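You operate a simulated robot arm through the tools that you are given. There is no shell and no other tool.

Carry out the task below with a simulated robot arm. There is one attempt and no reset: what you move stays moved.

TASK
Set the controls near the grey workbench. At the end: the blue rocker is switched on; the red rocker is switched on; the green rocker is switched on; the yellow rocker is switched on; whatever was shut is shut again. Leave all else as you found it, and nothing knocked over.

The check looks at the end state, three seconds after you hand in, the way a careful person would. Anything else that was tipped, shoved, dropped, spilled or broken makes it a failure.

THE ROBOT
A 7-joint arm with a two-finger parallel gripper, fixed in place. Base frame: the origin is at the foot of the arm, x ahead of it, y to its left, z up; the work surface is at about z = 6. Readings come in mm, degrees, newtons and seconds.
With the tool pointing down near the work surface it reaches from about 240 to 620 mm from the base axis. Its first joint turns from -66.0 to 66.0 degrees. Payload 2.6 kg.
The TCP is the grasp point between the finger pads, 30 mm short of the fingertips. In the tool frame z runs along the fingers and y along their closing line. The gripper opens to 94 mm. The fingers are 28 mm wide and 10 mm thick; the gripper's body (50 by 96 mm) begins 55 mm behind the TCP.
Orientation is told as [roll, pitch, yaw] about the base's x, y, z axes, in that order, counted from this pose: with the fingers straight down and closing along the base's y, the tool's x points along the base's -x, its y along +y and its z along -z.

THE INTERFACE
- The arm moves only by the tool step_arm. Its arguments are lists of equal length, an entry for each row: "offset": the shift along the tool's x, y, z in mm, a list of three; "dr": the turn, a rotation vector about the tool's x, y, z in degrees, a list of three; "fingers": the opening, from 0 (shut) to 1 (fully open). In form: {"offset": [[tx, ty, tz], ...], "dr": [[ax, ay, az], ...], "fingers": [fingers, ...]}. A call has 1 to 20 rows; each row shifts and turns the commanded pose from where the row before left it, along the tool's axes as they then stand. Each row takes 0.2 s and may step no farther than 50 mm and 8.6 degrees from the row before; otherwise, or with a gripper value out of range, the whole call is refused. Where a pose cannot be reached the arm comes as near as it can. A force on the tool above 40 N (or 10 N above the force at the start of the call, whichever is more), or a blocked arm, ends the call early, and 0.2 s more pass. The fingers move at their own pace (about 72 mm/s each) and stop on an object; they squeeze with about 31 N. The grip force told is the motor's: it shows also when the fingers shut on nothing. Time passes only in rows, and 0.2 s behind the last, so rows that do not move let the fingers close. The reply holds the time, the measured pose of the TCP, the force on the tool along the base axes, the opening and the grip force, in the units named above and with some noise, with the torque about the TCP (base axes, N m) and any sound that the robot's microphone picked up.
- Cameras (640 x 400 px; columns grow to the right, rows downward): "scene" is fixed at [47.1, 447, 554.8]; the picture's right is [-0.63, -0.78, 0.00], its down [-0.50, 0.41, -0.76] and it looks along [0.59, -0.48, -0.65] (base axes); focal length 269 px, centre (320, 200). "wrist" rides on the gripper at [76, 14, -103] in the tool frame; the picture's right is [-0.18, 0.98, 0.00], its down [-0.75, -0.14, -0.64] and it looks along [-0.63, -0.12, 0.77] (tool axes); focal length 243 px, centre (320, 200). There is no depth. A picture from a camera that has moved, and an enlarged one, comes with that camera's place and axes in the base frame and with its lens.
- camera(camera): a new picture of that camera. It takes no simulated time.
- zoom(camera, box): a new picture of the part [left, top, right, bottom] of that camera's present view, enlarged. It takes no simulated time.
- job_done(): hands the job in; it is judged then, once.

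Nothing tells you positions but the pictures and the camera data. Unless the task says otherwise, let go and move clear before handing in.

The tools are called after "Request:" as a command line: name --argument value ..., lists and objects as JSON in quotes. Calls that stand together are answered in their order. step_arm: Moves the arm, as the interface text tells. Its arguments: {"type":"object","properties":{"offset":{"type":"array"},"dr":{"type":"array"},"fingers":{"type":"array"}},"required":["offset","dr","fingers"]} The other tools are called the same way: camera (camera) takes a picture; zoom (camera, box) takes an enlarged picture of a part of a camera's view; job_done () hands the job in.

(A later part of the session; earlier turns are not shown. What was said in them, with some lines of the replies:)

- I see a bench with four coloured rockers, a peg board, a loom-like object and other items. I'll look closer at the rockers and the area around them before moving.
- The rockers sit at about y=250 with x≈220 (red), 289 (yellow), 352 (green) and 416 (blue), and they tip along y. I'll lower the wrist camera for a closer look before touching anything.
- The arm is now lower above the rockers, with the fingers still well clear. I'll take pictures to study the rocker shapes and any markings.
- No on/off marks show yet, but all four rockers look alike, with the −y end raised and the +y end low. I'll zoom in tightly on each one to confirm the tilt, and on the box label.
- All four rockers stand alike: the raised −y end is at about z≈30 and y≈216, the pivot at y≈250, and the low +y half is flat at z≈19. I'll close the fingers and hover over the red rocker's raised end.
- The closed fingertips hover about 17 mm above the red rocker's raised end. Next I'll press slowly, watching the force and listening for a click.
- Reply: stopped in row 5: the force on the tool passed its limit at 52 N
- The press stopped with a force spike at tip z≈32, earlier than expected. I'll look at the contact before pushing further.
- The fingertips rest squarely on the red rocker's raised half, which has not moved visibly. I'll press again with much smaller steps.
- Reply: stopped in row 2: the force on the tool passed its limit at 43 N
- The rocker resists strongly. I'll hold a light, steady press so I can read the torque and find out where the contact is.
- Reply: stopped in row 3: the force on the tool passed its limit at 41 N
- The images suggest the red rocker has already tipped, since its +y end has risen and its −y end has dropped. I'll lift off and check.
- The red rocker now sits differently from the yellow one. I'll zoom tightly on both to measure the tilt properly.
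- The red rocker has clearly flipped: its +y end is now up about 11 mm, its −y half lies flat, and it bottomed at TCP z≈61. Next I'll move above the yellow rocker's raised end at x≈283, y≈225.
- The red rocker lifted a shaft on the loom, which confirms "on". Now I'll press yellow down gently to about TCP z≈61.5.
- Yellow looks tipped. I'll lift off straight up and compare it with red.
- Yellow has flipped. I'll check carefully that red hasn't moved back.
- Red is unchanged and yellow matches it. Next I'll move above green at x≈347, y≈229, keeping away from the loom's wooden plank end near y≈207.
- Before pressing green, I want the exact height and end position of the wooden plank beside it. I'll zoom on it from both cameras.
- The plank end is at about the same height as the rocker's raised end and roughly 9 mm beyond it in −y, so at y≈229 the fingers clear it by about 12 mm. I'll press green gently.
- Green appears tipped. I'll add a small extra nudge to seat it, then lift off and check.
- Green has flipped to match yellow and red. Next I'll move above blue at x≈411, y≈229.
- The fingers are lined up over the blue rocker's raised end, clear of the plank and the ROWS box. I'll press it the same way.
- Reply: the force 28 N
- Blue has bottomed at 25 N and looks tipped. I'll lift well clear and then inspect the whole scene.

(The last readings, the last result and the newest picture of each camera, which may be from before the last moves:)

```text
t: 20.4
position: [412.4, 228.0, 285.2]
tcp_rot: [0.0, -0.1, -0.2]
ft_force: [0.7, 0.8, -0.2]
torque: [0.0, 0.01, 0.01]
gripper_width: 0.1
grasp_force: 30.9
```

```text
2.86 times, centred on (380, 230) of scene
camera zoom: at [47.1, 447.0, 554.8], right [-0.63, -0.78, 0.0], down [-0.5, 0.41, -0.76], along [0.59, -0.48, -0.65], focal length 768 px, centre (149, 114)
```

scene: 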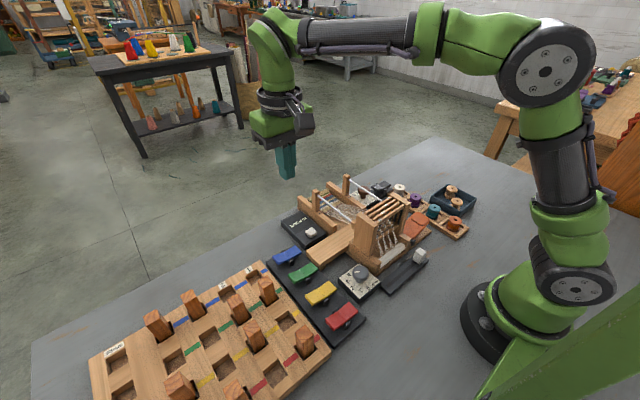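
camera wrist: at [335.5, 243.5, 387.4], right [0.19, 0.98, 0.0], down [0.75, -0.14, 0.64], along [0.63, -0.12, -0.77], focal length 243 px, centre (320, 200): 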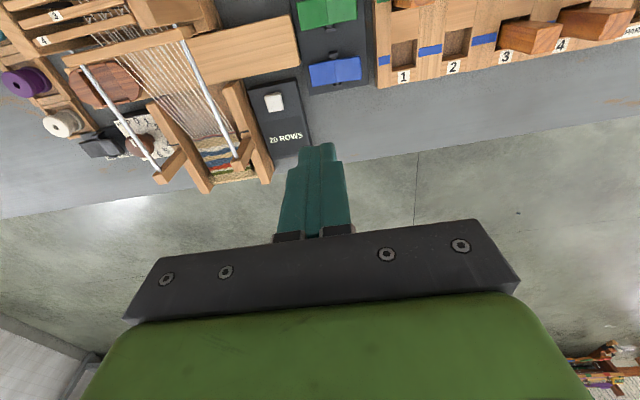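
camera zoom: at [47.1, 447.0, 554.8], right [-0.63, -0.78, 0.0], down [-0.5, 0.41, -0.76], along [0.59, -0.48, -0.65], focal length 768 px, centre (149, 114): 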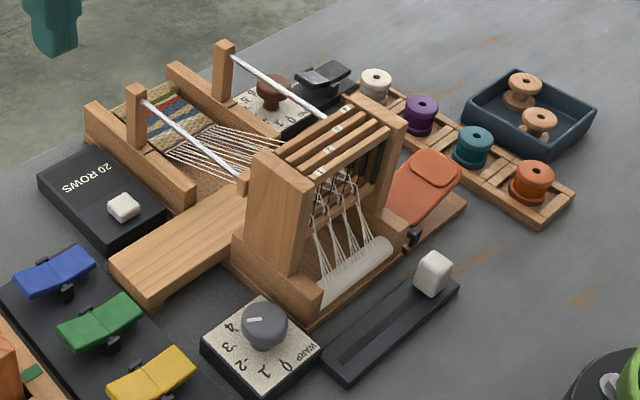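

All four now look tipped the same way, and the loom's shafts are all raised. I'll do a last close check of each rocker and the surroundings.

Request:
zoom --camera "scene" --box '[268, 238, 308, 268]'

Request:
zoom --camera "scene" --box '[284, 257, 324, 287]'

Request:
zoom --camera "scene" --box '[298, 275, 368, 335]'

Request:
zoom --camera "scene" --box '[60, 240, 340, 400]'

```text
13.33 times, centred on (288, 253) of scene
camera zoom: at [47.1, 447.0, 554.8], right [-0.63, -0.78, 0.0], down [-0.5, 0.41, -0.76], along [0.59, -0.48, -0.65], focal length 3582 px, centre (747, -507)
```

zoom: 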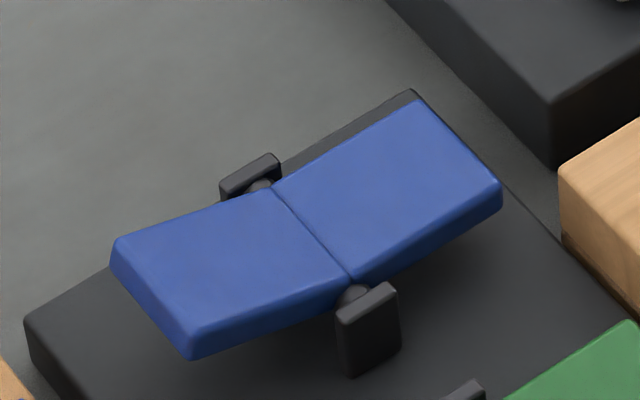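

```text
13.33 times, centred on (304, 272) of scene
camera zoom: at [47.1, 447.0, 554.8], right [-0.63, -0.78, 0.0], down [-0.5, 0.41, -0.76], along [0.59, -0.48, -0.65], focal length 3582 px, centre (533, -760)
```

zoom: 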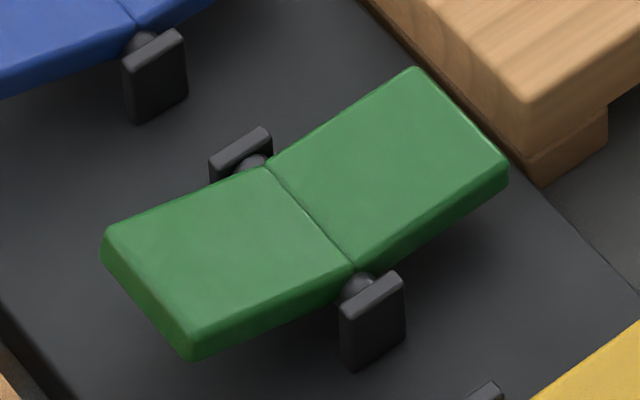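

```text
6.67 times, centred on (333, 305) of scene
camera zoom: at [47.1, 447.0, 554.8], right [-0.63, -0.78, 0.0], down [-0.5, 0.41, -0.76], along [0.59, -0.48, -0.65], focal length 1791 px, centre (233, -500)
```

zoom: 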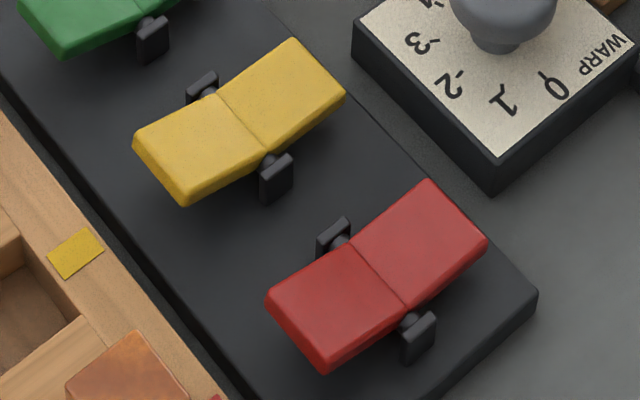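

```text
2.29 times, centred on (200, 320) of scene
camera zoom: at [47.1, 447.0, 554.8], right [-0.63, -0.78, 0.0], down [-0.5, 0.41, -0.76], along [0.59, -0.48, -0.65], focal length 614 px, centre (594, -74)
```

zoom: 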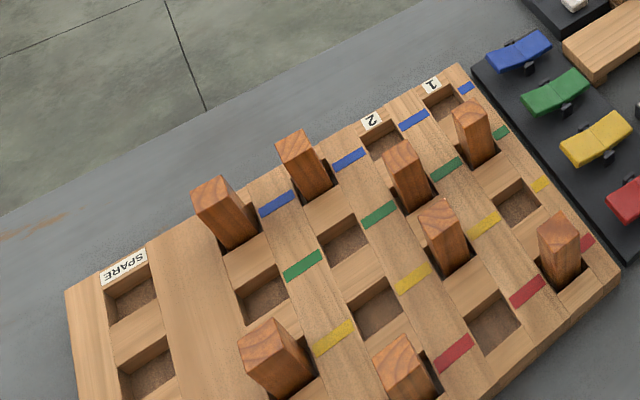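

All four rockers (blue, green, yellow and red) are flipped from their starting position, and the loom's shafts are raised. The pegs, dials, slider, button and spools look unchanged, nothing was opened, and the arm is well clear, so I'm handing in.

Request:
job_done

```text
The job is handed in.
```

All four rockers (blue, red, green and yellow) are now tipped to the opposite side from where they started, and I've handed the job in.

- **On or off:** The rockers carry no on/off marks. All four started tipped the same way. I took the other side as "on" because the loom's shafts lifted as I pressed them.
- **Red rocker:** I pressed it a bit harder than the others. The arm stopped three times at its force limit, with a peak of 52 N. The close-up pictures show it sitting normally, tipped the same way as the rest.
- **Everything else:** Nothing was opened, so nothing needed shutting again. In the final pictures the pegs, dials, slider, button and spools look the same as at the start. The arm is well above the bench.
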